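You operate a simulated robot arm through the tools that you are given. There is no shell and no other tool. Be economical: measure what you need, move in short steps, check, and stop when the job is done.

You are at the controls of a simulated robot arm. One attempt, no reset.

JOB
One joint bubbles: shut that bottle, lay its coupling in the blue tray, put the red cap on.
Fine: close the other valve as well.

Only the result counts: the job must be done as asked and must still hold three seconds after the hand-in. Knocking over, shifting, dropping, spilling or breaking anything else fails it. A push-on lid holds only when it is set on centred and level and pressed home; a screw cap is set on level and turned clockwise until tight.

ROBOT AND FRAMES
A 6-joint arm with a two-finger parallel gripper, fixed in place. Base frame: the origin is at the foot of the arm, x ahead of it, y to its left, z up; the work surface is at about z = 0. Lengths are in m, angles in rad, forces in N, time in s.
With the tool pointing down near the work surface it reaches from about 0.14 to 0.58 m from the base axis. Its first joint turns from -1.152 to 1.152 rad. Payload 2.1 kg.
The TCP is the grasp point between the finger pads, 0.03 m short of the fingertips. In the tool frame z runs along the fingers and y along their closing line. Largest opening 0.094 m; finger width 0.028, thickness 0.01; the body of the gripper, 0.05 by 0.096 m, starts 0.055 m behind the TCP.
Orientation is that of the tool frame in the base frame, as a unit quaternion [x, y, z, w]. With the fingers straight down and closing along the base's y, the tool's x points along the base's -x, its y along +y and its z along -z.

CONTROLS
- The arm moves only by the tool arm_command. Its arguments are lists of equal length, an entry for each row: "travel": the shift along the tool's x, y, z in mm, a list of three; "dr": the turn, a rotation vector about the tool's x, y, z in rad, a list of three. In form: {"travel": [[dx, dy, dz], ...], "dr": [[ax, ay, az], ...]}. A call has 1 to 20 rows; each row shifts and turns the commanded pose from where the row before left it, along the tool's axes as they then stand. "gripper" is the opening, from 0 (shut) to 1 (fully open), set as the call begins (left out, the last holds). Rows are played at 5 a second. More than 0.05 m and 0.15 rad between two rows, or a gripper value outside its range, and nothing of the call is played. A pose out of reach is approached as far as the arm can. The call stops where the force on the tool passes 40 N (or 10 N more than at its start, if that is more) or the arm is blocked; 0.2 s more then pass. Each finger travels about 0.072 m/s and halts on what it meets, pressing with about 35 N; the grip force reading is that of the motor and also rises with nothing between the fingers. The clock runs only during rows and for 0.2 s after the last one: add rows that do not move to give the fingers time. It gives the time, the measured TCP pose, the force on the tool (base axes), the opening and the grip force at its end, in the units of the frame above (readings bear some noise), with the torque about the TCP (base axes, N m) and any sound that the robot's microphone picked up.
- Cameras (640 x 400 px; columns grow to the right, rows downward): "scene" is fixed at [0.013, -0.3554, 0.5009]; the picture's right is [0.98, -0.18, 0.00], its down [-0.10, -0.55, -0.83] and it looks along [0.15, 0.81, -0.56] (base axes); focal length 214 px, centre (320, 200). "wrist" rides on the gripper at [0.076, 0.014, -0.103] in the tool frame; the picture's right is [-0.18, 0.98, 0.00], its down [-0.75, -0.14, -0.64] and it looks along [-0.63, -0.12, 0.77] (tool axes); focal length 243 px, centre (320, 200). There is no depth. A picture from a camera that has moved, and an enlarged one, comes with that camera's place and axes in the base frame and with its lens. The place of the scene camera against the robot may be out by one fixed shift of up to 0.018 m in any direction.
- camera(camera): a new picture of that camera. The clock stands still meanwhile.
- close_up(camera, box): a new picture of the part [left, top, right, bottom] of that camera's present view, enlarged. The clock stands still meanwhile.
- finish_job(): hands the job in; it is judged then, once.

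Go step by step. Nothing tells you positions but the pictures and the camera data: compare them with the known pose of the tool, close in by small moves and look again before you grip or let go. The budget is 120 turns and 84 pictures, counting those below and the enlarged ones. Unless the task says otherwise, let go and move clear before handing in, and close with one line.

The tools are called as a command line: name --argument value ..., lists and objects as JSON in quotes. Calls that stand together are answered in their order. arm_command: Moves the arm, as the interface text tells. Its arguments: {"type":"object","properties":{"travel":{"type":"array"},"dr":{"type":"array"},"gripper":{"type":"number"}},"required":["travel","dr"]} The other tools are called the same way: camera (camera) takes a picture; close_up (camera, box) takes an enlarged picture of a part of a camera's view; finish_job () hands the job in.

At the start:

```text
time_s: 0.0
ee_pos: [0.2226, 0.142, 0.431]
tool_rot: [0.001, 1.0, 0.001, 0.0]
force: [-0.6, -0.5, -0.1]
wrist_torque: [0.01, 0.01, 0.0]
finger_gap: 0.0939
finger_force: 0.1
```

scene: 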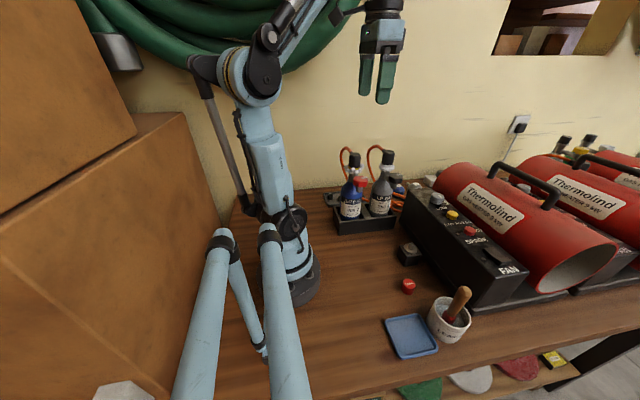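
wrist: 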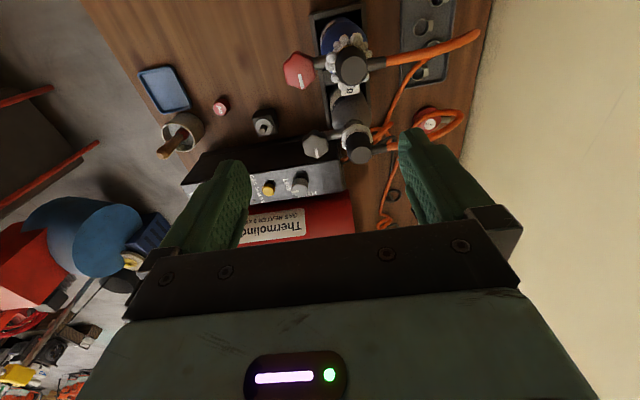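

I see two gas bottles in a dark rack with orange hoses and valves, a blue tray, and a red cap on the bench. I'll take enlarged views first to find the bubbling joint.

close_up --camera "scene" --box '[310, 130, 450, 240]'

close_up --camera "wrist" --box '[260, 0, 480, 200]'

close_up --camera "scene" --box '[370, 230, 530, 370]'

```text
3.64 times, centred on (380, 185) of scene
camera zoom: at [0.013, -0.3554, 0.5009], right [0.98, -0.18, 0.0], down [-0.1, -0.55, -0.83], along [0.15, 0.81, -0.56], focal length 780 px, centre (102, 254)
```

zoom: 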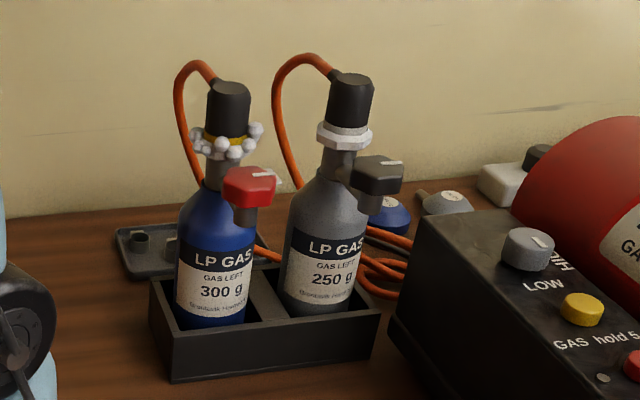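

```text
2.00 times, centred on (370, 100) of wrist
camera zoom: at [0.1462, 0.1556, 0.5327], right [0.18, 0.98, 0.0], down [0.75, -0.14, 0.64], along [0.63, -0.12, -0.77], focal length 485 px, centre (220, 400)
```

zoom: 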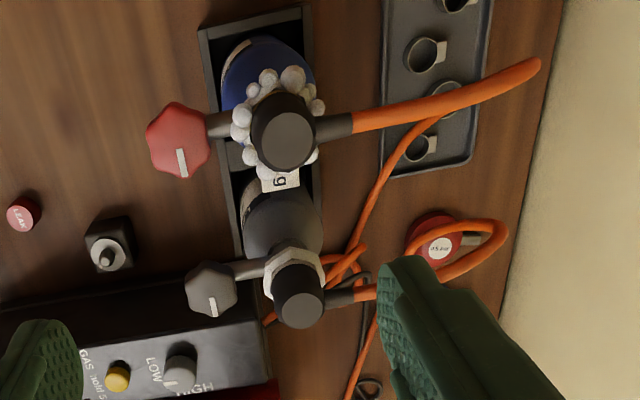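

```text
2.86 times, centred on (450, 300) of scene
camera zoom: at [0.013, -0.3554, 0.5009], right [0.98, -0.18, 0.0], down [-0.1, -0.55, -0.83], along [0.15, 0.81, -0.56], focal length 613 px, centre (-51, -86)
```

zoom: 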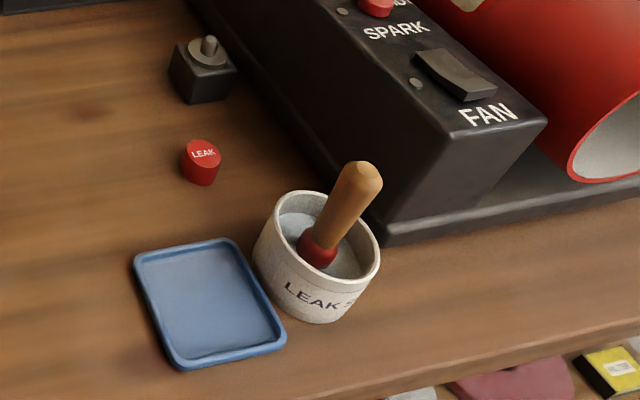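

The blue bottle (300 g, red handwheel) is the one that bubbles. I put its wheel near (0.208, 0.117, 0.21) and its coupling near (0.211, 0.178). The grey bottle is about 0.1 m further along x, the cap near (0.281, -0.079), and the tray near (0.23, -0.18). I'll move the wrist camera in for a better look.

arm_command --travel '[[20, -3, 23], [20, -3, 23], [20, -3, 23], [0, 0, 0]]' --dr '[[0, 0, 0], [0, 0, 0], [0, 0, 0], [0, 0, 0]]' --gripper 1

camera --camera "wrist"

```text
time_s: 1.0
ee_pos: [0.1636, 0.134, 0.3609]
tool_rot: [-0.001, 1.0, 0.001, 0.0]
force: [0.1, 0.4, -1.0]
wrist_torque: [0.02, -0.02, 0.01]
finger_gap: 0.0941
finger_force: 0.1
```

```text
78 pictures are left
camera wrist: at [0.0864, 0.1475, 0.4632], right [0.18, 0.98, 0.0], down [0.75, -0.14, 0.64], along [0.63, -0.12, -0.77], focal length 243 px, centre (320, 200)
```

wrist: 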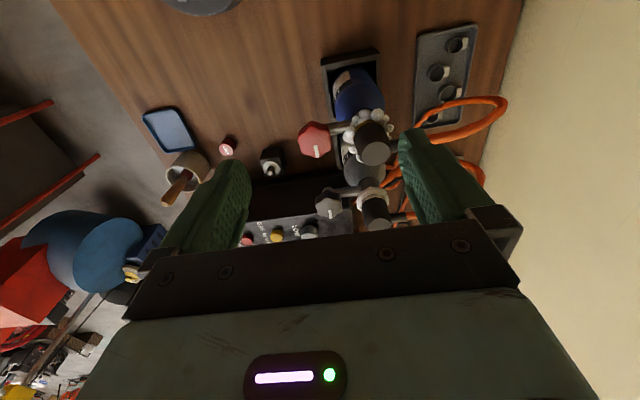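

close_up --camera "wrist" --box '[280, 40, 440, 240]'

close_up --camera "scene" --box '[335, 140, 415, 190]'

```text
2.00 times, centred on (360, 140) of wrist
camera zoom: at [0.0864, 0.1475, 0.4632], right [0.18, 0.98, 0.0], down [0.75, -0.14, 0.64], along [0.63, -0.12, -0.77], focal length 485 px, centre (240, 320)
```

zoom: 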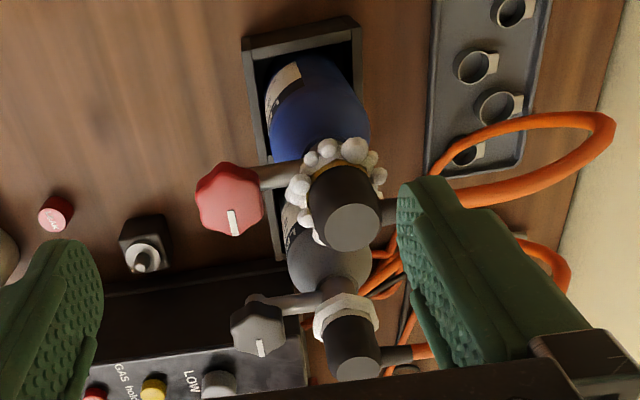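

```text
8.00 times, centred on (375, 165) of scene
camera zoom: at [0.013, -0.3554, 0.5009], right [0.98, -0.18, 0.0], down [-0.1, -0.55, -0.83], along [0.15, 0.81, -0.56], focal length 1716 px, centre (-120, 480)
```

zoom: 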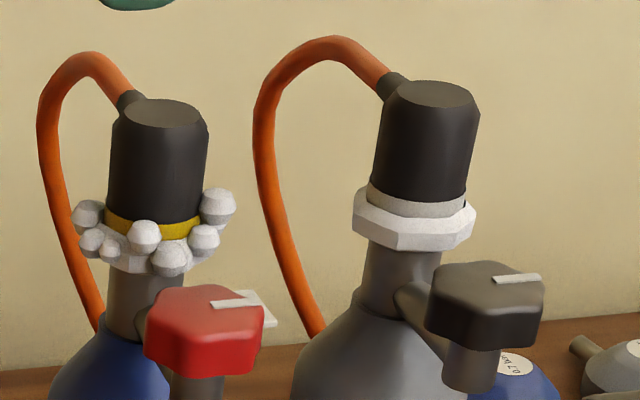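

Triangulating the two wrist views puts the red wheel's top at about (0.209, 0.117, 0.201) and the grey wheel's at (0.310, 0.117, 0.201). The coupling top is at about (0.209, 0.178, 0.255). I'll turn the gripper to close along x with the camera on the -y side, still up high.

arm_command --travel '[[0, 0, 0], [0, 0, 0], [0, 0, 0], [0, 0, 0], [0, 0, 0], [0, 0, 0], [0, 0, 0], [0, 0, 0], [0, 0, 0], [0, 0, 0], [0, 0, 0], [0, 0, 0]]' --dr '[[0, 0, -0.1428], [0, 0, -0.1428], [0, 0, -0.1428], [0, 0, -0.1428], [0, 0, -0.1428], [0, 0, -0.1428], [0, 0, -0.1428], [0, 0, -0.1428], [0, 0, -0.1428], [0, 0, -0.1428], [0, 0, -0.1428], [0, 0, 0]]'

camera --camera "wrist"

```text
time_s: 3.6
ee_pos: [0.1631, 0.1341, 0.3603]
tool_rot: [0.708, -0.707, 0.0, 0.0]
force: [-0.4, -0.7, -0.6]
wrist_torque: [0.0, -0.01, 0.0]
finger_gap: 0.0941
finger_force: 0.1
```

```text
75 pictures are left
camera wrist: at [0.1481, 0.0566, 0.4635], right [-0.98, 0.18, 0.0], down [0.14, 0.75, 0.64], along [0.12, 0.63, -0.77], focal length 243 px, centre (320, 200)
```

wrist: 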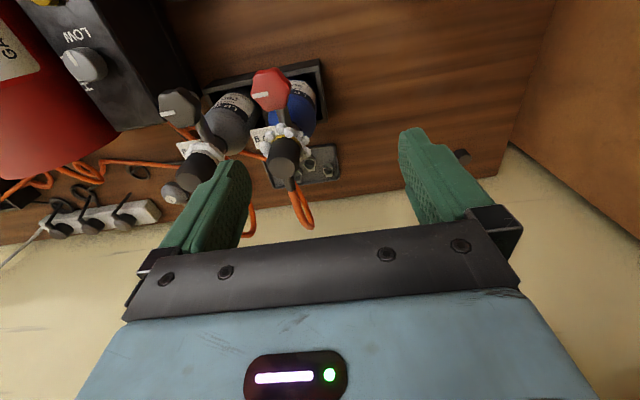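

close_up --camera "wrist" --box '[150, 50, 350, 240]'

arm_command --travel '[[9, -23, 10], [8, -23, 20], [0, 0, 25], [0, 0, 25], [0, 0, 0]]' --dr '[[0, 0, 0], [0, 0, 0], [0, 0, 0], [0, 0, 0], [0, 0, 0]]'

camera --camera "wrist"

```text
2.11 times, centred on (250, 145) of wrist
camera zoom: at [0.1481, 0.0566, 0.4635], right [-0.98, 0.18, 0.0], down [0.14, 0.75, 0.64], along [0.12, 0.63, -0.77], focal length 511 px, centre (467, 316)
```

zoom: 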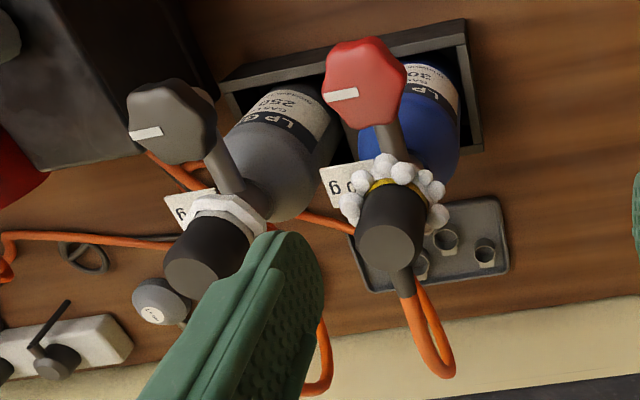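

```text
time_s: 4.8
ee_pos: [0.2091, 0.1157, 0.279]
tool_rot: [0.708, -0.706, -0.001, 0.0]
force: [0.0, -0.2, -0.2]
wrist_torque: [-0.01, -0.01, 0.0]
finger_gap: 0.094
finger_force: 0.1
```

```text
73 pictures are left
camera wrist: at [0.1948, 0.0388, 0.3815], right [-0.98, 0.18, 0.0], down [0.14, 0.75, 0.64], along [0.12, 0.63, -0.77], focal length 243 px, centre (320, 200)
```

wrist: 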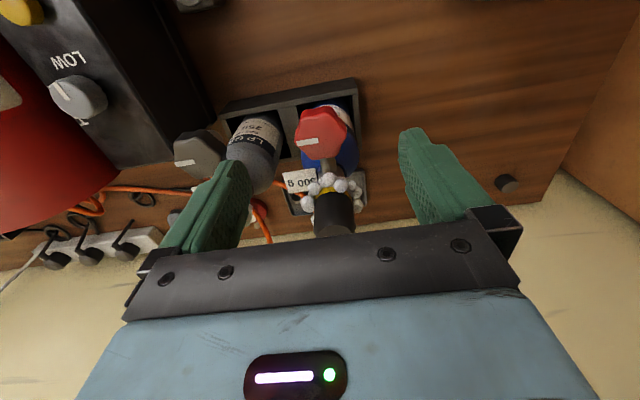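

The wheel is centred under the fingers. Next I'll lower to z = 0.205 and grip it.

arm_command --travel '[[0, 0, 25], [0, 0, 25], [0, 0, 24], [0, 0, 0]]' --dr '[[0, 0, 0], [0, 0, 0], [0, 0, 0], [0, 0, 0]]'

arm_command --travel '[[0, 0, 0], [0, 0, 0], [0, 0, 0], [0, 0, 0]]' --dr '[[0, 0, 0], [0, 0, 0], [0, 0, 0], [0, 0, 0]]' --gripper 0.1

camera --camera "wrist"

```text
time_s: 5.8
ee_pos: [0.2102, 0.117, 0.2066]
tool_rot: [0.708, -0.707, -0.001, -0.001]
force: [-0.5, 0.1, 0.2]
wrist_torque: [-0.03, 0.01, -0.03]
finger_gap: 0.094
finger_force: 0.1
```

```text
time_s: 6.8
ee_pos: [0.2102, 0.1168, 0.2048]
tool_rot: [-0.707, 0.707, 0.001, 0.0]
force: [-1.1, -0.5, 0.2]
wrist_torque: [-0.01, 0.09, 0.03]
finger_gap: 0.0378
finger_force: 34.9
```

```text
72 pictures are left
camera wrist: at [0.1957, 0.0393, 0.3092], right [-0.98, 0.18, 0.0], down [0.14, 0.75, 0.64], along [0.12, 0.63, -0.77], focal length 243 px, centre (320, 200)
```

wrist: 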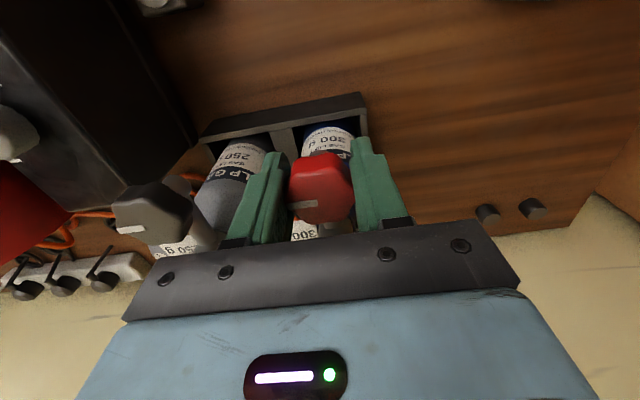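

The wheel is gripped with a 38 mm gap. I'll turn it clockwise in small steps and watch the torque.

arm_command --travel '[[0, 0, 0], [0, 0, 0], [0, 0, 0], [0, 0, 0]]' --dr '[[0, 0, 0.08], [0, 0, 0.08], [0, 0, 0.08], [0, 0, 0]]'

```text
time_s: 7.8
ee_pos: [0.2093, 0.1174, 0.2065]
tool_rot: [-0.617, 0.787, 0.0, 0.001]
force: [-0.3, -0.8, -0.9]
wrist_torque: [-0.71, 0.1, 0.0]
finger_gap: 0.0377
finger_force: 35.5
```

camera --camera "wrist"

close_up --camera "scene" --box '[320, 100, 440, 240]'

```text
71 pictures are left
camera wrist: at [0.1768, 0.0449, 0.3094], right [-0.91, 0.41, 0.0], down [0.32, 0.7, 0.64], along [0.27, 0.59, -0.77], focal length 243 px, centre (320, 200)
```

wrist: 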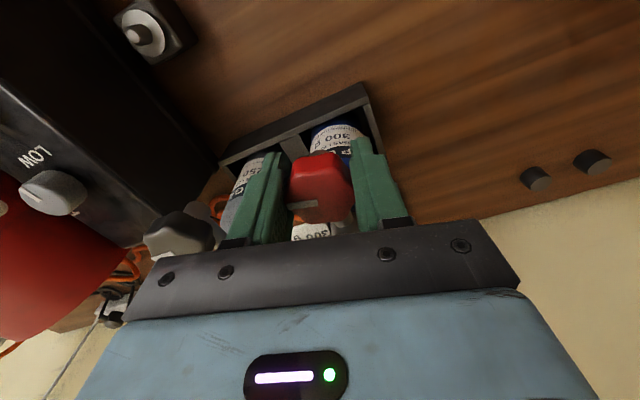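

```text
2.86 times, centred on (380, 170) of scene
camera zoom: at [0.0131, -0.3554, 0.501], right [0.98, -0.18, 0.0], down [-0.1, -0.55, -0.83], along [0.15, 0.81, -0.56], focal length 613 px, centre (149, 286)
```

zoom: 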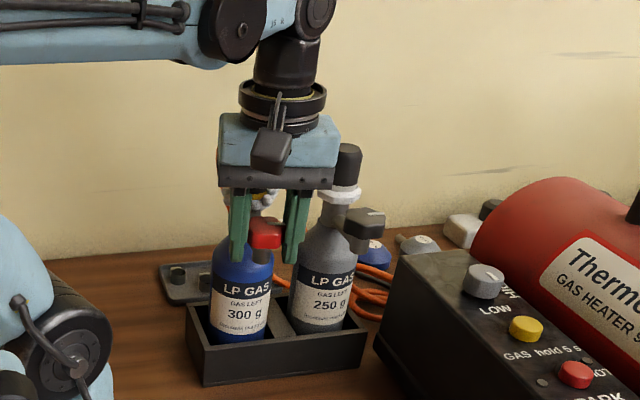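

The wheel turns with the gripper and the bottle stays put. I'll keep turning clockwise.

arm_command --travel '[[0, 0, 0], [0, 0, 0], [0, 0, 0], [0, 0, 0], [0, 0, 0], [0, 0, 0], [0, 0, 0]]' --dr '[[0, 0, 0.1], [0, 0, 0.1], [0, 0, 0.1], [0, 0, 0.1], [0, 0, 0.1], [0, 0, 0.1], [0, 0, 0]]'

```text
time_s: 9.4
ee_pos: [0.2085, 0.117, 0.2066]
tool_rot: [-0.358, 0.934, 0.001, 0.0]
force: [-15.1, 2.2, 8.6]
wrist_torque: [0.85, 1.44, 0.92]
finger_gap: 0.0388
finger_force: 34.7
```

camera --camera "wrist"

close_up --camera "scene" --box '[340, 120, 420, 220]'

```text
69 pictures are left
camera wrist: at [0.1419, 0.0755, 0.3099], right [-0.52, 0.85, 0.0], down [0.66, 0.4, 0.64], along [0.55, 0.34, -0.77], focal length 243 px, centre (320, 200)
```

wrist: 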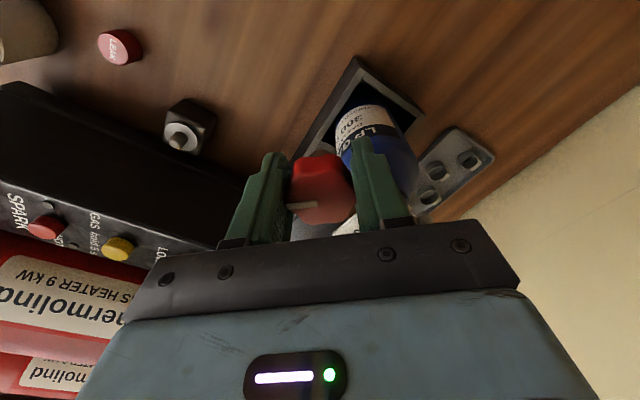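

```text
4.00 times, centred on (380, 170) of scene
camera zoom: at [0.013, -0.3554, 0.5009], right [0.98, -0.18, 0.0], down [-0.1, -0.55, -0.83], along [0.15, 0.81, -0.56], focal length 858 px, centre (80, 320)
```

zoom: 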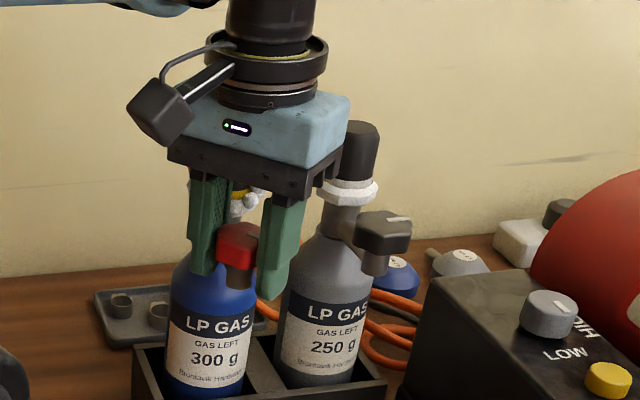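

Torque has risen to about 0.9 N m after a 48° turn. Either the wheel has hit its stop or the gripper body is touching something, so I'll open, raise a bit and check where the mark points.

arm_command --travel '[[0, 0, 0], [0, 0, 0], [0, 0, 0], [0, 0, -7], [0, 0, 0]]' --dr '[[0, 0, 0], [0, 0, 0], [0, 0, 0], [0, 0, 0], [0, 0, 0]]' --gripper 0.65

camera --camera "wrist"

```text
time_s: 10.6
ee_pos: [0.2084, 0.1172, 0.2136]
tool_rot: [-0.358, 0.934, 0.001, 0.001]
force: [0.7, 0.5, 0.2]
wrist_torque: [-0.01, 0.0, 0.02]
finger_gap: 0.061
finger_force: 0.1
```

```text
67 pictures are left
camera wrist: at [0.1423, 0.0754, 0.3163], right [-0.52, 0.85, 0.0], down [0.65, 0.4, 0.64], along [0.55, 0.34, -0.77], focal length 243 px, centre (320, 200)
```

wrist: 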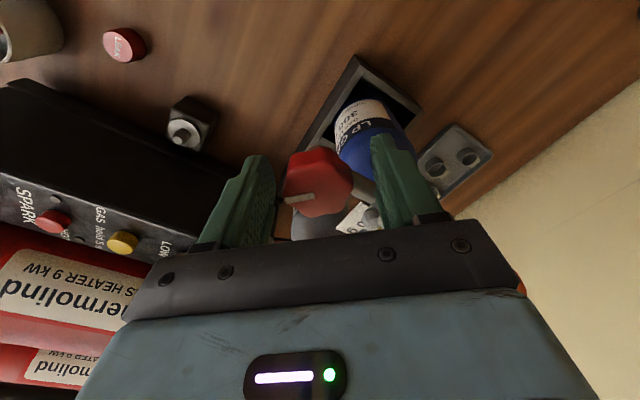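

The mark has turned about 48° clockwise, so nothing slipped. I'll ratchet the gripper back, regrip slightly higher and try turning further.

arm_command --travel '[[0, 0, 0], [0, 0, 0], [0, 0, 0], [0, 0, 0], [0, 0, 0], [0, 0, 0], [0, 0, 0], [0, 0, 0]]' --dr '[[0, 0, -0.15], [0, 0, -0.15], [0, 0, -0.15], [0, 0, -0.15], [0, 0, -0.15], [0, 0, -0.15], [0, 0, -0.15], [0, 0, 0]]'

camera --camera "wrist"

```text
time_s: 12.4
ee_pos: [0.2096, 0.1151, 0.2129]
tool_rot: [0.778, -0.629, -0.002, -0.001]
force: [0.8, -0.2, 0.8]
wrist_torque: [0.02, -0.01, -0.04]
finger_gap: 0.0611
finger_force: 0.1
```

```text
66 pictures are left
camera wrist: at [0.2105, 0.0378, 0.3164], right [-1.0, -0.03, 0.0], down [-0.02, 0.77, 0.64], along [-0.02, 0.64, -0.77], focal length 243 px, centre (320, 200)
```

wrist: 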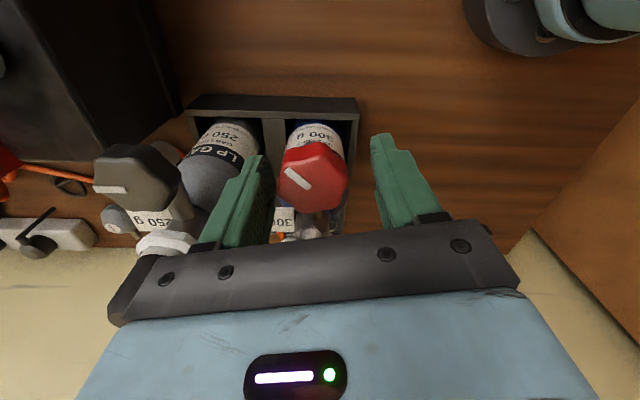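

arm_command --travel '[[0, 0, 2], [0, 0, 0], [0, 0, 0], [0, 0, 0], [0, 0, 0], [0, 0, 0], [0, 0, 0]]' --dr '[[0, 0, 0], [0, 0, 0], [0, 0, 0], [0, 0, 0.08], [0, 0, 0.08], [0, 0, 0.08], [0, 0, 0]]' --gripper 0.1

camera --camera "wrist"

```text
time_s: 14.0
ee_pos: [0.2091, 0.1168, 0.2112]
tool_rot: [-0.696, 0.718, 0.001, 0.001]
force: [-2.6, -5.8, 26.1]
wrist_torque: [-0.17, -0.15, -0.01]
finger_gap: 0.0373
finger_force: 35.2
```

```text
65 pictures are left
camera wrist: at [0.192, 0.0397, 0.314], right [-0.98, 0.21, 0.0], down [0.16, 0.75, 0.64], along [0.14, 0.63, -0.77], focal length 243 px, centre (320, 200)
```

wrist: 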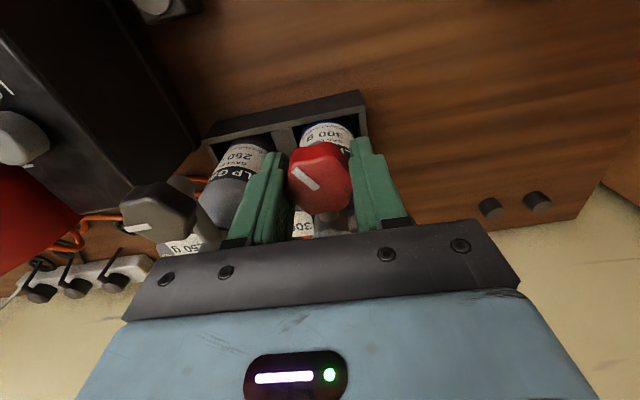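

The wheel is turning freely with almost no torque, so the earlier resistance was a contact and not a stop. I'll ease off the vertical load and continue.

arm_command --travel '[[0, 0, -2.5], [0, 0, 0], [0, 0, 0], [0, 0, 0], [0, 0, 0]]' --dr '[[0, 0, 0], [0, 0, 0.08], [0, 0, 0.08], [0, 0, 0.08], [0, 0, 0]]'

```text
time_s: 15.2
ee_pos: [0.2094, 0.1159, 0.2141]
tool_rot: [-0.605, 0.796, 0.001, 0.001]
force: [-0.1, -0.1, -11.3]
wrist_torque: [-0.48, -0.01, 0.01]
finger_gap: 0.037
finger_force: 35.4
```

arm_command --travel '[[0, 0, 0.8], [0, 0, 0], [0, 0, 0], [0, 0, 0], [0, 0, 0]]' --dr '[[0, 0, 0.08], [0, 0, 0.08], [0, 0, 0.08], [0, 0, 0.08], [0, 0, 0]]'

camera --camera "wrist"

```text
time_s: 16.4
ee_pos: [0.2098, 0.1162, 0.2138]
tool_rot: [-0.471, 0.882, 0.002, 0.0]
force: [-0.5, 0.9, -11.0]
wrist_torque: [-0.47, 0.04, 0.03]
finger_gap: 0.0373
finger_force: 35.3
```

```text
64 pictures are left
camera wrist: at [0.1543, 0.0601, 0.316], right [-0.71, 0.7, 0.0], down [0.54, 0.55, 0.64], along [0.45, 0.46, -0.77], focal length 243 px, centre (320, 200)
```

wrist: 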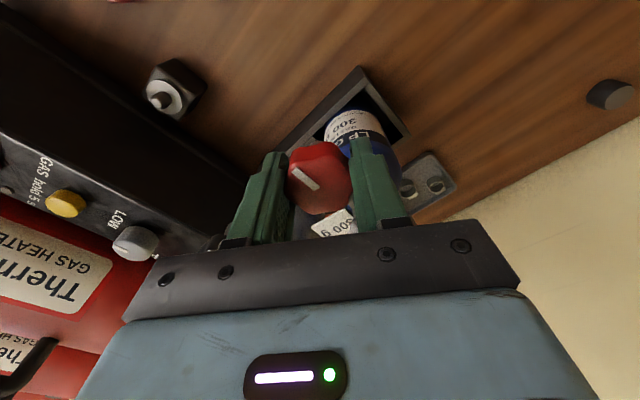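

arm_command --travel '[[0, 0, 0.5], [0, 0, 0], [0, 0, 0], [0, 0, 0], [0, 0, 0]]' --dr '[[0, 0, 0.08], [0, 0, 0.08], [0, 0, 0.08], [0, 0, 0.08], [0, 0, 0]]'

```text
time_s: 17.6
ee_pos: [0.2068, 0.116, 0.2145]
tool_rot: [-0.326, 0.945, 0.001, -0.002]
force: [-17.9, -0.8, 26.1]
wrist_torque: [1.02, 1.36, 1.34]
finger_gap: 0.039
finger_force: 35.0
```

Resistance came back at the same gripper angle with an upward push. The fingertip corner is meeting the horizontal valve arm under the wheel, not a stop. I'll back off, release, grip higher so the tips clear the arm, and ratchet back for a long stroke.

arm_command --travel '[[0, 0, 0], [0, 0, 0]]' --dr '[[0, 0, -0.08], [0, 0, 0]]'

arm_command --travel '[[0, 0, 0], [0, 0, 0], [0, 0, -6], [0, 0, 0], [0, 0, 0], [0, 0, 0], [0, 0, 0], [0, 0, 0], [0, 0, 0], [0, 0, 0], [0, 0, 0], [0, 0, 0], [0, 0, 0], [0, 0, 0], [0, 0, 0], [0, 0, 0], [0, 0, 0], [0, 0, 0]]' --dr '[[0, 0, 0], [0, 0, 0], [0, 0, 0], [0, 0, -0.15], [0, 0, -0.15], [0, 0, -0.15], [0, 0, -0.15], [0, 0, -0.15], [0, 0, -0.15], [0, 0, -0.15], [0, 0, -0.15], [0, 0, -0.15], [0, 0, -0.15], [0, 0, -0.15], [0, 0, -0.15], [0, 0, -0.15], [0, 0, -0.15], [0, 0, 0]]' --gripper 0.65

camera --camera "wrist"

```text
time_s: 18.2
ee_pos: [0.208, 0.1168, 0.2132]
tool_rot: [-0.362, 0.932, 0.001, 0.001]
force: [-8.9, 1.2, 18.1]
wrist_torque: [1.1, 0.65, 0.71]
finger_gap: 0.0376
finger_force: 34.8
```

```text
time_s: 22.2
ee_pos: [0.2102, 0.1173, 0.2199]
tool_rot: [0.989, -0.149, 0.001, -0.002]
force: [1.6, 0.0, 7.4]
wrist_torque: [0.26, -0.02, -0.12]
finger_gap: 0.0615
finger_force: 0.3
stopped in row 18: the force on the tool passed its limit at 42 N (the readings are from after the stop); the commanded pose is now the measured one
```

```text
63 pictures are left
camera wrist: at [0.2774, 0.0801, 0.323], right [-0.47, -0.88, 0.0], down [-0.68, 0.35, 0.64], along [-0.57, 0.3, -0.77], focal length 243 px, centre (320, 200)
```

wrist: 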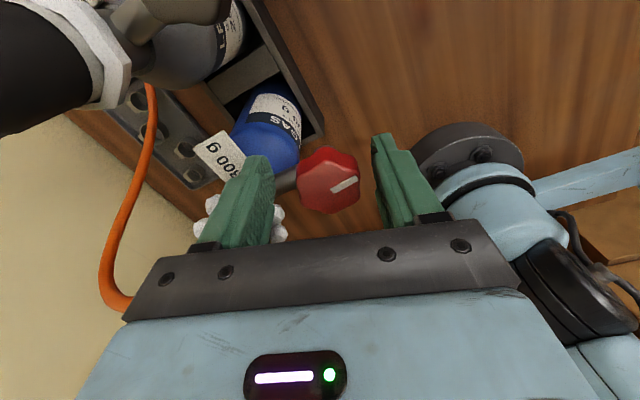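

The open finger probably touched the collar of the coupling. I'll rotate back away from it and check that nothing moved.

arm_command --travel '[[0, 0, 0], [0, 0, 0], [0, 0, 0], [0, 0, 0], [0, 0, 0]]' --dr '[[0, 0, 0.12], [0, 0, 0.12], [0, 0, 0.12], [0, 0, 0.12], [0, 0, 0]]'

camera --camera "wrist"

close_up --camera "scene" --box '[330, 120, 430, 240]'

```text
time_s: 23.4
ee_pos: [0.2095, 0.1174, 0.2199]
tool_rot: [0.924, -0.381, 0.0, -0.003]
force: [0.5, -0.1, 0.5]
wrist_torque: [0.0, 0.0, 0.03]
finger_gap: 0.0609
finger_force: 0.0
```

```text
62 pictures are left
camera wrist: at [0.2528, 0.0521, 0.3224], right [-0.82, -0.57, 0.0], down [-0.44, 0.63, 0.64], along [-0.36, 0.53, -0.77], focal length 243 px, centre (320, 200)
```

wrist: 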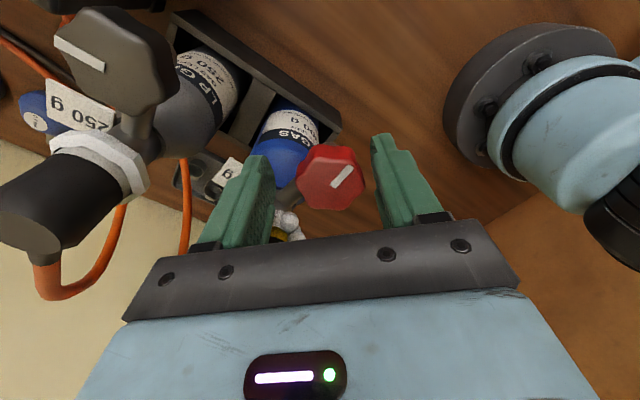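

```text
3.33 times, centred on (380, 180) of scene
camera zoom: at [0.013, -0.3554, 0.5009], right [0.98, -0.18, 0.0], down [-0.1, -0.55, -0.83], along [0.15, 0.81, -0.56], focal length 715 px, centre (120, 267)
```

zoom: 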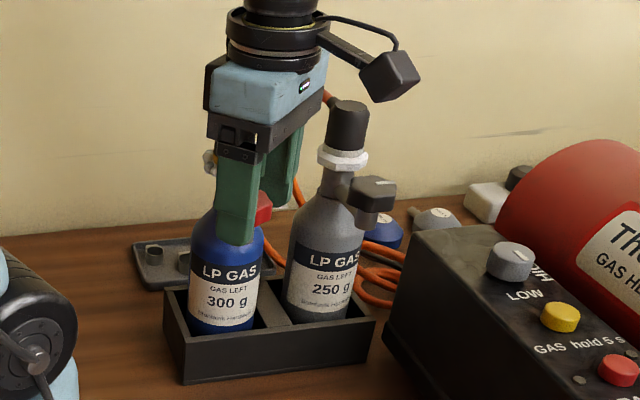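

Nothing looks disturbed, and the mark has turned about 90° so far. I'll grip at this higher level and turn again.

arm_command --travel '[[0, 0, 0], [0, 0, 0], [0, 0, 0], [0, 0, 0], [0, 0, 0], [0, 0, 0]]' --dr '[[0, 0, 0], [0, 0, 0], [0, 0, 0.08], [0, 0, 0.08], [0, 0, 0.08], [0, 0, 0]]' --gripper 0.1

camera --camera "wrist"

```text
time_s: 24.8
ee_pos: [0.2082, 0.118, 0.2196]
tool_rot: [0.873, -0.489, -0.001, -0.003]
force: [-8.7, 2.8, 0.1]
wrist_torque: [0.41, 0.93, 0.54]
finger_gap: 0.0363
finger_force: 34.8
```

```text
60 pictures are left
camera wrist: at [0.2363, 0.0439, 0.322], right [-0.93, -0.36, 0.0], down [-0.27, 0.71, 0.65], along [-0.23, 0.6, -0.76], focal length 243 px, centre (320, 200)
```

wrist: 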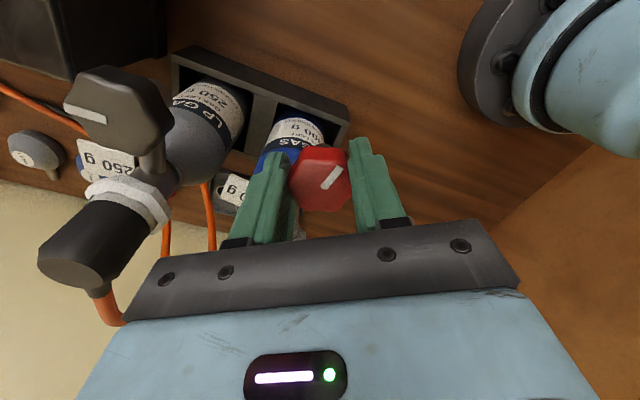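

arm_command --travel '[[0, 0, 0], [0, 0, 0], [0, 0, 0]]' --dr '[[0, 0, 0.07], [0, 0, 0.07], [0, 0, 0]]'

camera --camera "wrist"

```text
time_s: 25.6
ee_pos: [0.2092, 0.1154, 0.2207]
tool_rot: [0.836, -0.548, 0.001, -0.001]
force: [-10.7, -6.8, 14.6]
wrist_torque: [-0.51, 0.66, 0.62]
finger_gap: 0.0369
finger_force: 35.0
```

```text
59 pictures are left
camera wrist: at [0.2262, 0.0402, 0.3229], right [-0.97, -0.22, 0.0], down [-0.17, 0.75, 0.64], along [-0.14, 0.63, -0.77], focal length 243 px, centre (320, 200)
```

wrist: 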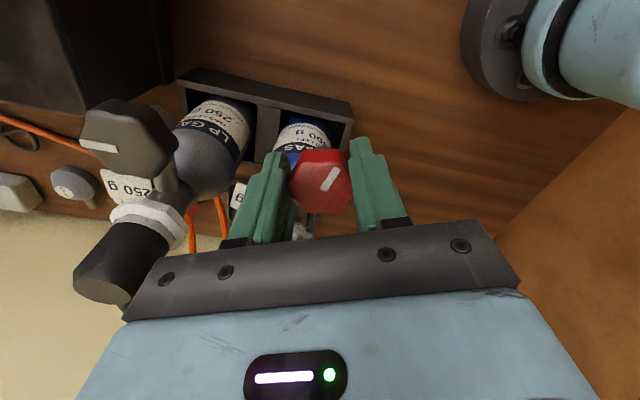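

Torque has built up at an angle where nothing obstructs, and the wheel slips slightly in the fingers. That looks like the stop, about 100° from open. I'll release and inspect the wheel and bubbles from above.

arm_command --travel '[[0, 0, 0], [0, 0, 0], [0, 0, 0], [0, 0, -30], [0, 0, -40], [30, 0, -40], [0, 0, 0]]' --dr '[[0, 0, 0], [0, 0, 0], [0, 0, 0], [0, 0, 0], [0, 0, 0], [0, 0, 0], [0, 0, 0]]' --gripper 0.65

close_up --camera "wrist" --box '[200, 60, 400, 240]'

close_up --camera "scene" --box '[335, 140, 415, 190]'

```text
time_s: 27.2
ee_pos: [0.2216, 0.0889, 0.3285]
tool_rot: [0.837, -0.548, 0.0, -0.002]
force: [0.4, -0.1, -0.1]
wrist_torque: [-0.01, 0.01, 0.02]
finger_gap: 0.0611
finger_force: 0.1
```

```text
2.22 times, centred on (300, 150) of wrist
camera zoom: at [0.2382, 0.0121, 0.4316], right [-0.97, -0.22, 0.0], down [-0.17, 0.75, 0.64], along [-0.14, 0.63, -0.77], focal length 539 px, centre (364, 311)
```

zoom: 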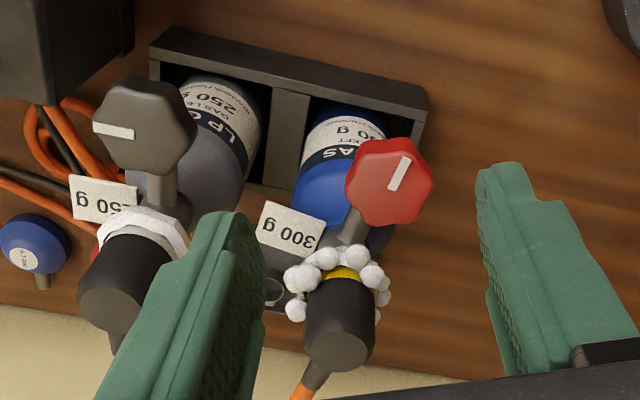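

```text
8.00 times, centred on (375, 165) of scene
camera zoom: at [0.013, -0.3554, 0.5009], right [0.98, -0.18, 0.0], down [-0.1, -0.55, -0.83], along [0.15, 0.81, -0.56], focal length 1716 px, centre (-120, 480)
```

zoom: 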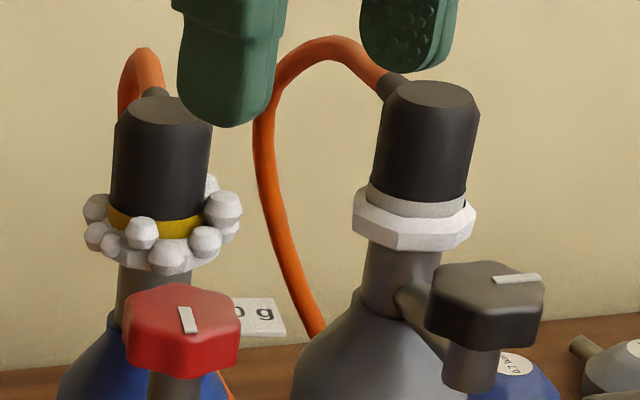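

The wheel is shut: its mark went from across the valve arm to in line with it, and then the bottle itself began to turn slightly, so it's on its stop. Next is the grey valve; I'll turn to the start angle and go above its wheel.

arm_command --travel '[[0, 0, 0], [0, 0, 0], [0, 0, 0], [14.6, -27.2, 0], [14.6, -27.2, 0], [14.6, -27.3, 0], [0, 0, 0], [0, 0, 25], [0, 0, 0]]' --dr '[[0, 0, -0.13], [0, 0, -0.13], [0, 0, -0.13], [0, 0, 0], [0, 0, 0], [0, 0, 0], [0, 0, 0], [0, 0, 0], [0, 0, 0]]'

camera --camera "wrist"

```text
time_s: 29.2
ee_pos: [0.3094, 0.1176, 0.3046]
tool_rot: [0.927, -0.376, 0.0, -0.002]
force: [-0.6, -0.2, 0.3]
wrist_torque: [0.03, -0.01, 0.01]
finger_gap: 0.0609
finger_force: 0.1
```

```text
56 pictures are left
camera wrist: at [0.3529, 0.0528, 0.4071], right [-0.82, -0.58, 0.0], down [-0.44, 0.62, 0.64], along [-0.37, 0.53, -0.77], focal length 243 px, centre (320, 200)
```

wrist: 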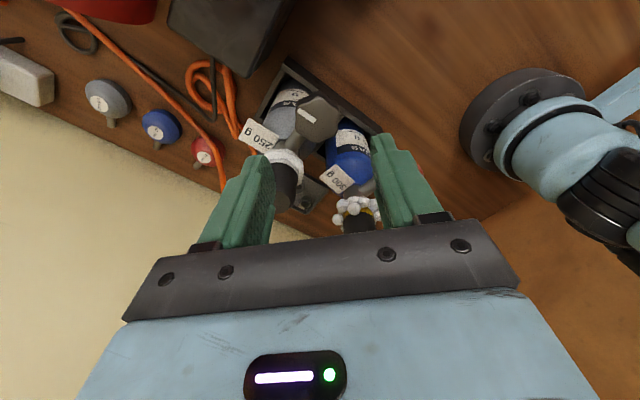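

arm_command --travel '[[0, 0, 0], [0, 0, 25], [0, 0, 25], [0, 0, 22], [0, 0, 0]]' --dr '[[0, 0, 0.04], [0, 0, 0.04], [0, 0, 0], [0, 0, 0], [0, 0, 0]]' --gripper 0.57

camera --camera "wrist"

```text
time_s: 30.4
ee_pos: [0.3102, 0.1173, 0.2323]
tool_rot: [0.911, -0.412, 0.0, -0.001]
force: [0.1, 0.3, -0.4]
wrist_torque: [-0.01, -0.01, 0.01]
finger_gap: 0.0535
finger_force: 0.0
```

```text
55 pictures are left
camera wrist: at [0.3486, 0.0495, 0.3346], right [-0.86, -0.51, 0.0], down [-0.39, 0.66, 0.64], along [-0.33, 0.55, -0.77], focal length 243 px, centre (320, 200)
```

wrist: 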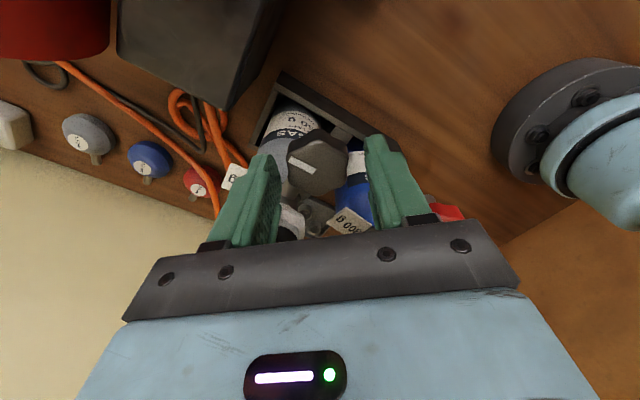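

arm_command --travel '[[0, 0, 11], [0, 0, 0]]' --dr '[[0, 0, 0], [0, 0, 0]]'

arm_command --travel '[[0, 0, 0], [0, 0, 0], [0, 0, 0], [0, 0, 0], [0, 0, 0], [0, 0, 0]]' --dr '[[0, 0, 0], [0, 0, 0], [0, 0, 0.08], [0, 0, 0.08], [0, 0, 0.08], [0, 0, 0]]' --gripper 0.1

camera --camera "wrist"

```text
time_s: 31.0
ee_pos: [0.3098, 0.1174, 0.2218]
tool_rot: [0.912, -0.411, 0.0, -0.002]
force: [0.5, 0.4, -0.7]
wrist_torque: [0.01, 0.01, 0.0]
finger_gap: 0.0535
finger_force: 0.0
```

```text
time_s: 32.4
ee_pos: [0.3084, 0.1167, 0.221]
tool_rot: [0.855, -0.518, -0.001, -0.002]
force: [0.9, -1.1, -0.1]
wrist_torque: [-0.64, 0.0, 0.0]
finger_gap: 0.0364
finger_force: 34.8
```

```text
54 pictures are left
camera wrist: at [0.3305, 0.0427, 0.325], right [-0.96, -0.29, 0.0], down [-0.22, 0.73, 0.64], along [-0.19, 0.62, -0.77], focal length 243 px, centre (320, 200)
```

wrist: 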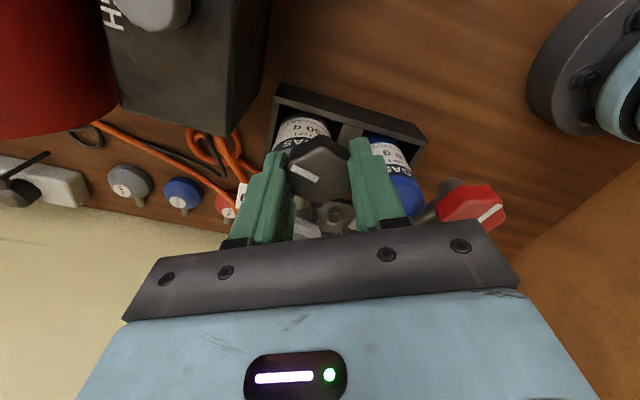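

The grey wheel turns freely, so I'll carry on with the stroke.

arm_command --travel '[[0, 0, 0], [0, 0, 0], [0, 0, 0], [0, 0, 0], [0, 0, 0], [0, 0, 0], [0, 0, 0], [0, 0, 0], [0, 0, 0]]' --dr '[[0, 0, 0.1], [0, 0, 0.1], [0, 0, 0.1], [0, 0, 0.1], [0, 0, 0.1], [0, 0, 0.1], [0, 0, 0.1], [0, 0, 0.1], [0, 0, 0]]'

camera --camera "wrist"

```text
time_s: 34.4
ee_pos: [0.3097, 0.1173, 0.2234]
tool_rot: [-0.586, 0.811, 0.001, 0.001]
force: [-5.8, -11.1, 23.5]
wrist_torque: [-0.19, 0.25, 0.01]
finger_gap: 0.0361
finger_force: 35.2
```

```text
53 pictures are left
camera wrist: at [0.2713, 0.049, 0.325], right [-0.88, 0.48, 0.0], down [0.37, 0.67, 0.64], along [0.31, 0.56, -0.77], focal length 243 px, centre (320, 200)
```

wrist: 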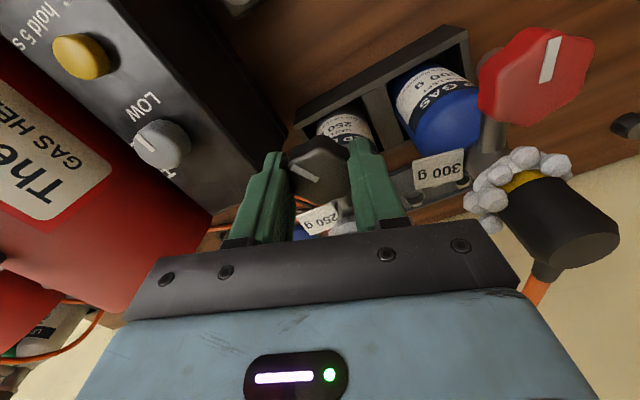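

arm_command --travel '[[0, 0, -1.5], [0, 0, 0], [0, 0, 0], [0, 0, 0], [0, 0, 0]]' --dr '[[0, 0, 0.08], [0, 0, 0.08], [0, 0, 0.08], [0, 0, 0.08], [0, 0, 0]]'

```text
time_s: 35.6
ee_pos: [0.3102, 0.1186, 0.2241]
tool_rot: [-0.449, 0.893, 0.001, 0.002]
force: [-0.5, 0.2, -0.7]
wrist_torque: [-0.59, 0.04, 0.01]
finger_gap: 0.0361
finger_force: 34.7
```

arm_command --travel '[[0, 0, 0], [0, 0, 0], [0, 0, 0]]' --dr '[[0, 0, 0.08], [0, 0, 0.08], [0, 0, 0]]'

arm_command --travel '[[0, 0, 0], [0, 0, 0]]' --dr '[[0, 0, 0.08], [0, 0, 0]]'

```text
time_s: 36.4
ee_pos: [0.3106, 0.1181, 0.223]
tool_rot: [-0.376, 0.926, 0.001, 0.001]
force: [0.0, -0.6, -1.3]
wrist_torque: [-0.63, 0.08, 0.03]
finger_gap: 0.0361
finger_force: 34.9
```

```text
time_s: 37.0
ee_pos: [0.309, 0.1184, 0.2233]
tool_rot: [-0.339, 0.941, 0.002, 0.002]
force: [-1.0, 0.3, -2.0]
wrist_torque: [-0.58, 0.2, 0.05]
finger_gap: 0.0361
finger_force: 35.6
```

arm_command --travel '[[0, 0, 0], [0, 0, 0]]' --dr '[[0, 0, 0.06], [0, 0, 0]]'

arm_command --travel '[[0, 0, 0], [0, 0, 0]]' --dr '[[0, 0, 0.06], [0, 0, 0]]'

camera --camera "wrist"

```text
time_s: 37.6
ee_pos: [0.309, 0.1182, 0.2227]
tool_rot: [-0.312, 0.95, 0.003, 0.001]
force: [-6.2, 1.2, 0.3]
wrist_torque: [-0.27, 1.02, 0.4]
finger_gap: 0.0362
finger_force: 35.3
```

```text
time_s: 38.2
ee_pos: [0.3097, 0.117, 0.2247]
tool_rot: [-0.283, 0.959, 0.001, 0.001]
force: [-6.9, 2.7, 0.5]
wrist_torque: [0.09, 1.08, 0.49]
finger_gap: 0.0364
finger_force: 34.5
```

```text
52 pictures are left
camera wrist: at [0.2368, 0.0875, 0.3265], right [-0.38, 0.93, 0.0], down [0.71, 0.29, 0.64], along [0.6, 0.25, -0.77], focal length 243 px, centre (320, 200)
```

wrist: 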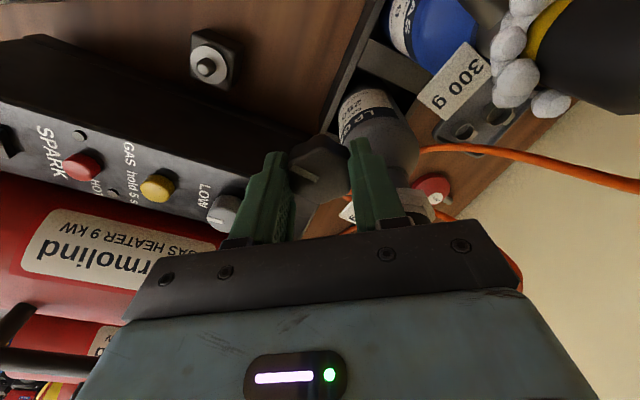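

The grey valve shows the same stop after about 95°. I'll release, rise, and look closely at the coupling.

arm_command --travel '[[0, 0, 0], [0, 0, 0], [0, 0, 0], [0, 0, -30], [0, 0, -40], [0, 0, -40], [40, 0, -20], [40, 0, 0], [0, 0, 0]]' --dr '[[0, 0, 0], [0, 0, 0], [0, 0, 0], [0, 0, 0], [0, 0, 0], [0, 0, 0], [0, 0, 0], [0, 0, 0], [0, 0, 0]]' --gripper 0.6

camera --camera "wrist"

close_up --camera "scene" --box '[330, 130, 430, 220]'

```text
time_s: 40.2
ee_pos: [0.2409, 0.0753, 0.3534]
tool_rot: [-0.283, 0.959, 0.001, 0.002]
force: [0.2, -0.1, 0.7]
wrist_torque: [-0.01, -0.02, 0.05]
finger_gap: 0.0564
finger_force: 0.0
```

```text
51 pictures are left
camera wrist: at [0.1686, 0.0449, 0.4553], right [-0.38, 0.93, 0.0], down [0.71, 0.29, 0.64], along [0.6, 0.25, -0.77], focal length 243 px, centre (320, 200)
```

wrist: 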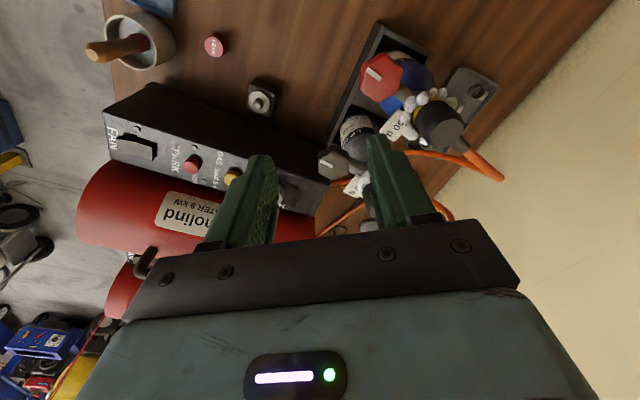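

```text
4.44 times, centred on (380, 175) of scene
camera zoom: at [0.013, -0.3554, 0.5009], right [0.98, -0.18, 0.0], down [-0.1, -0.55, -0.83], along [0.15, 0.81, -0.56], focal length 953 px, centre (53, 311)
```

zoom: 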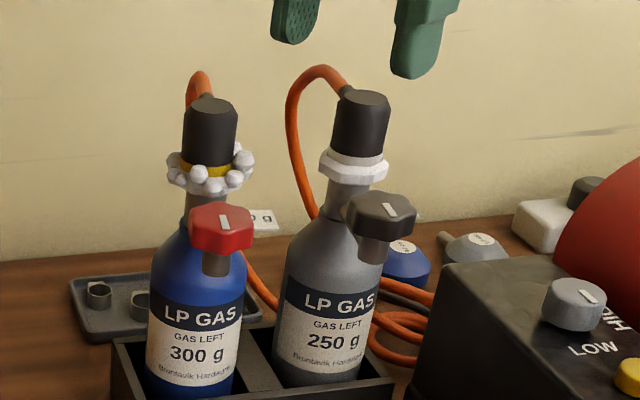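

Both wheel marks now lie in line with their valve arms. I'll turn the gripper back to closing along x and position it above the leaking coupling at about (0.210, 0.177).

arm_command --travel '[[0, 0, 0], [0, 0, 0], [0, 0, 0], [0, 0, 0], [0, 0, 0], [0, 0, 0], [0, 0, 0], [0, 0, 0], [-34, 10, 0], [-34, 10, 0], [-34, 11, 0], [0, 0, 0]]' --dr '[[0, 0, -0.125], [0, 0, -0.125], [0, 0, -0.125], [0, 0, -0.125], [0, 0, -0.125], [0, 0, -0.125], [0, 0, -0.125], [0, 0, -0.125], [0, 0, 0], [0, 0, 0], [0, 0, 0], [0, 0, 0]]' --gripper 0.65

camera --camera "wrist"

close_up --camera "scene" --box '[320, 90, 440, 210]'

```text
time_s: 42.8
ee_pos: [0.2116, 0.1765, 0.3528]
tool_rot: [0.707, -0.707, 0.0, -0.002]
force: [-0.4, 0.2, -0.2]
wrist_torque: [0.01, -0.05, -0.02]
finger_gap: 0.0609
finger_force: 0.1
```

```text
49 pictures are left
camera wrist: at [0.197, 0.099, 0.4562], right [-0.98, 0.18, 0.0], down [0.14, 0.75, 0.64], along [0.12, 0.63, -0.76], focal length 243 px, centre (320, 200)
```

wrist: 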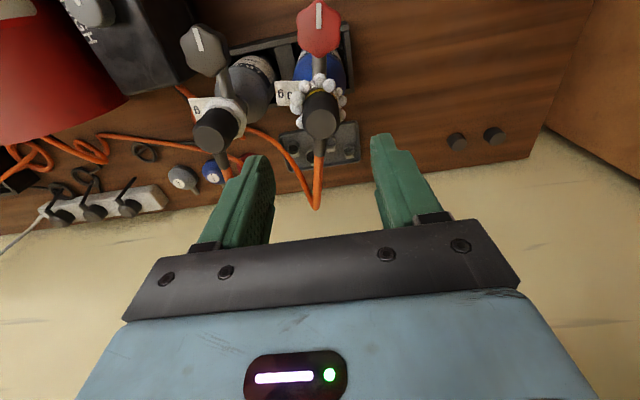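

```text
3.33 times, centred on (380, 150) of scene
camera zoom: at [0.0131, -0.3554, 0.5009], right [0.98, -0.18, 0.0], down [-0.1, -0.55, -0.83], along [0.15, 0.81, -0.56], focal length 715 px, centre (120, 367)
```

zoom: 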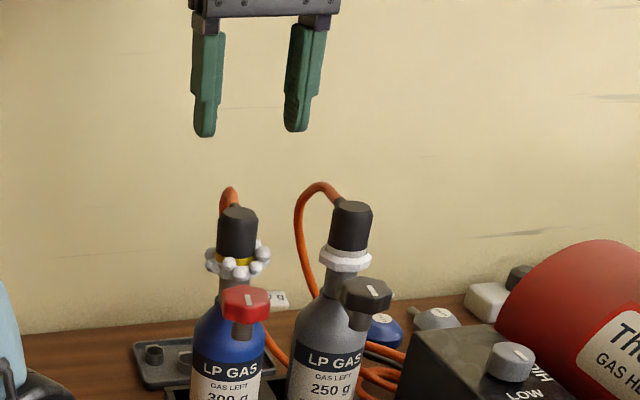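

arm_command --travel '[[0, 1, 30], [0, 0, 30], [0, 0, 25], [0, 0, 0]]' --dr '[[0, 0, 0], [0, 0, 0], [0, 0, 0], [0, 0, 0]]'

camera --camera "wrist"

```text
time_s: 43.8
ee_pos: [0.2106, 0.177, 0.2683]
tool_rot: [0.708, -0.706, 0.0, -0.001]
force: [0.6, 0.4, -0.2]
wrist_torque: [-0.02, 0.0, 0.04]
finger_gap: 0.0609
finger_force: 0.0
```

```text
47 pictures are left
camera wrist: at [0.196, 0.0994, 0.3708], right [-0.98, 0.18, 0.0], down [0.14, 0.75, 0.64], along [0.12, 0.63, -0.76], focal length 243 px, centre (320, 200)
```

wrist: 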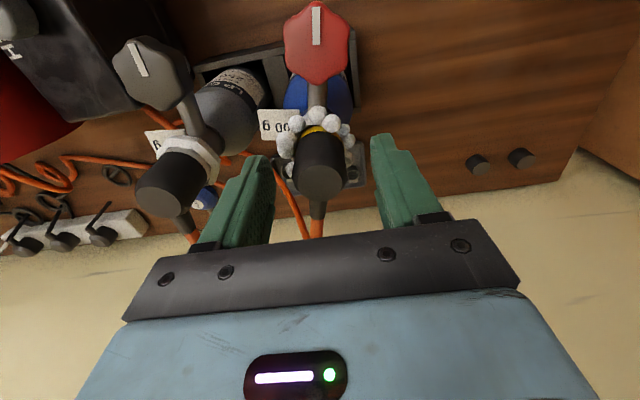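

arm_command --travel '[[0, 0, 10], [0, 0, 8], [0, 0, 0]]' --dr '[[0, 0, 0], [0, 0, 0], [0, 0, 0]]'

arm_command --travel '[[0, 0, 0], [0, 0, 0], [0, 0, 0]]' --dr '[[0, 0, 0], [0, 0, 0], [0, 0, 0]]' --gripper 0.1

arm_command --travel '[[0, 0, -2], [0, 0, 0]]' --dr '[[0, 0, 0], [0, 0, 0]]'

close_up --camera "scene" --box '[330, 110, 430, 220]'

```text
time_s: 44.6
ee_pos: [0.2091, 0.178, 0.2511]
tool_rot: [0.708, -0.706, 0.0, -0.002]
force: [0.6, 0.3, -1.0]
wrist_torque: [0.0, 0.03, -0.02]
finger_gap: 0.061
finger_force: 0.0
```

```text
time_s: 45.4
ee_pos: [0.2098, 0.1777, 0.2526]
tool_rot: [0.708, -0.707, -0.001, -0.002]
force: [1.2, -0.1, 2.0]
wrist_torque: [0.02, -0.04, 0.0]
finger_gap: 0.0338
finger_force: 34.4
```

```text
time_s: 46.0
ee_pos: [0.2107, 0.1772, 0.2538]
tool_rot: [0.708, -0.706, -0.001, -0.002]
force: [1.3, -0.4, -1.1]
wrist_torque: [0.0, -0.02, -0.02]
finger_gap: 0.0338
finger_force: 35.1
```

```text
3.64 times, centred on (380, 165) of scene
camera zoom: at [0.0131, -0.3554, 0.5009], right [0.98, -0.18, 0.0], down [-0.1, -0.55, -0.83], along [0.15, 0.81, -0.56], focal length 780 px, centre (102, 327)
```

zoom: 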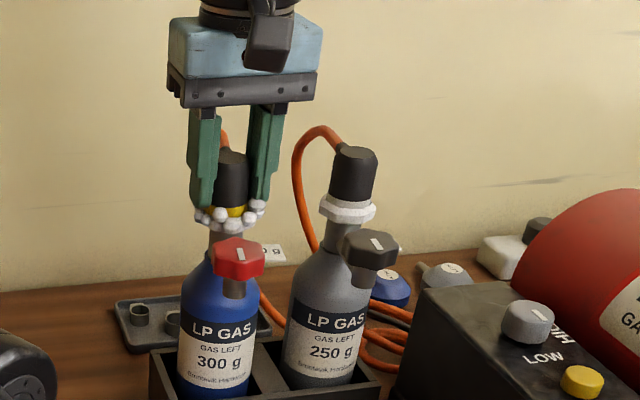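

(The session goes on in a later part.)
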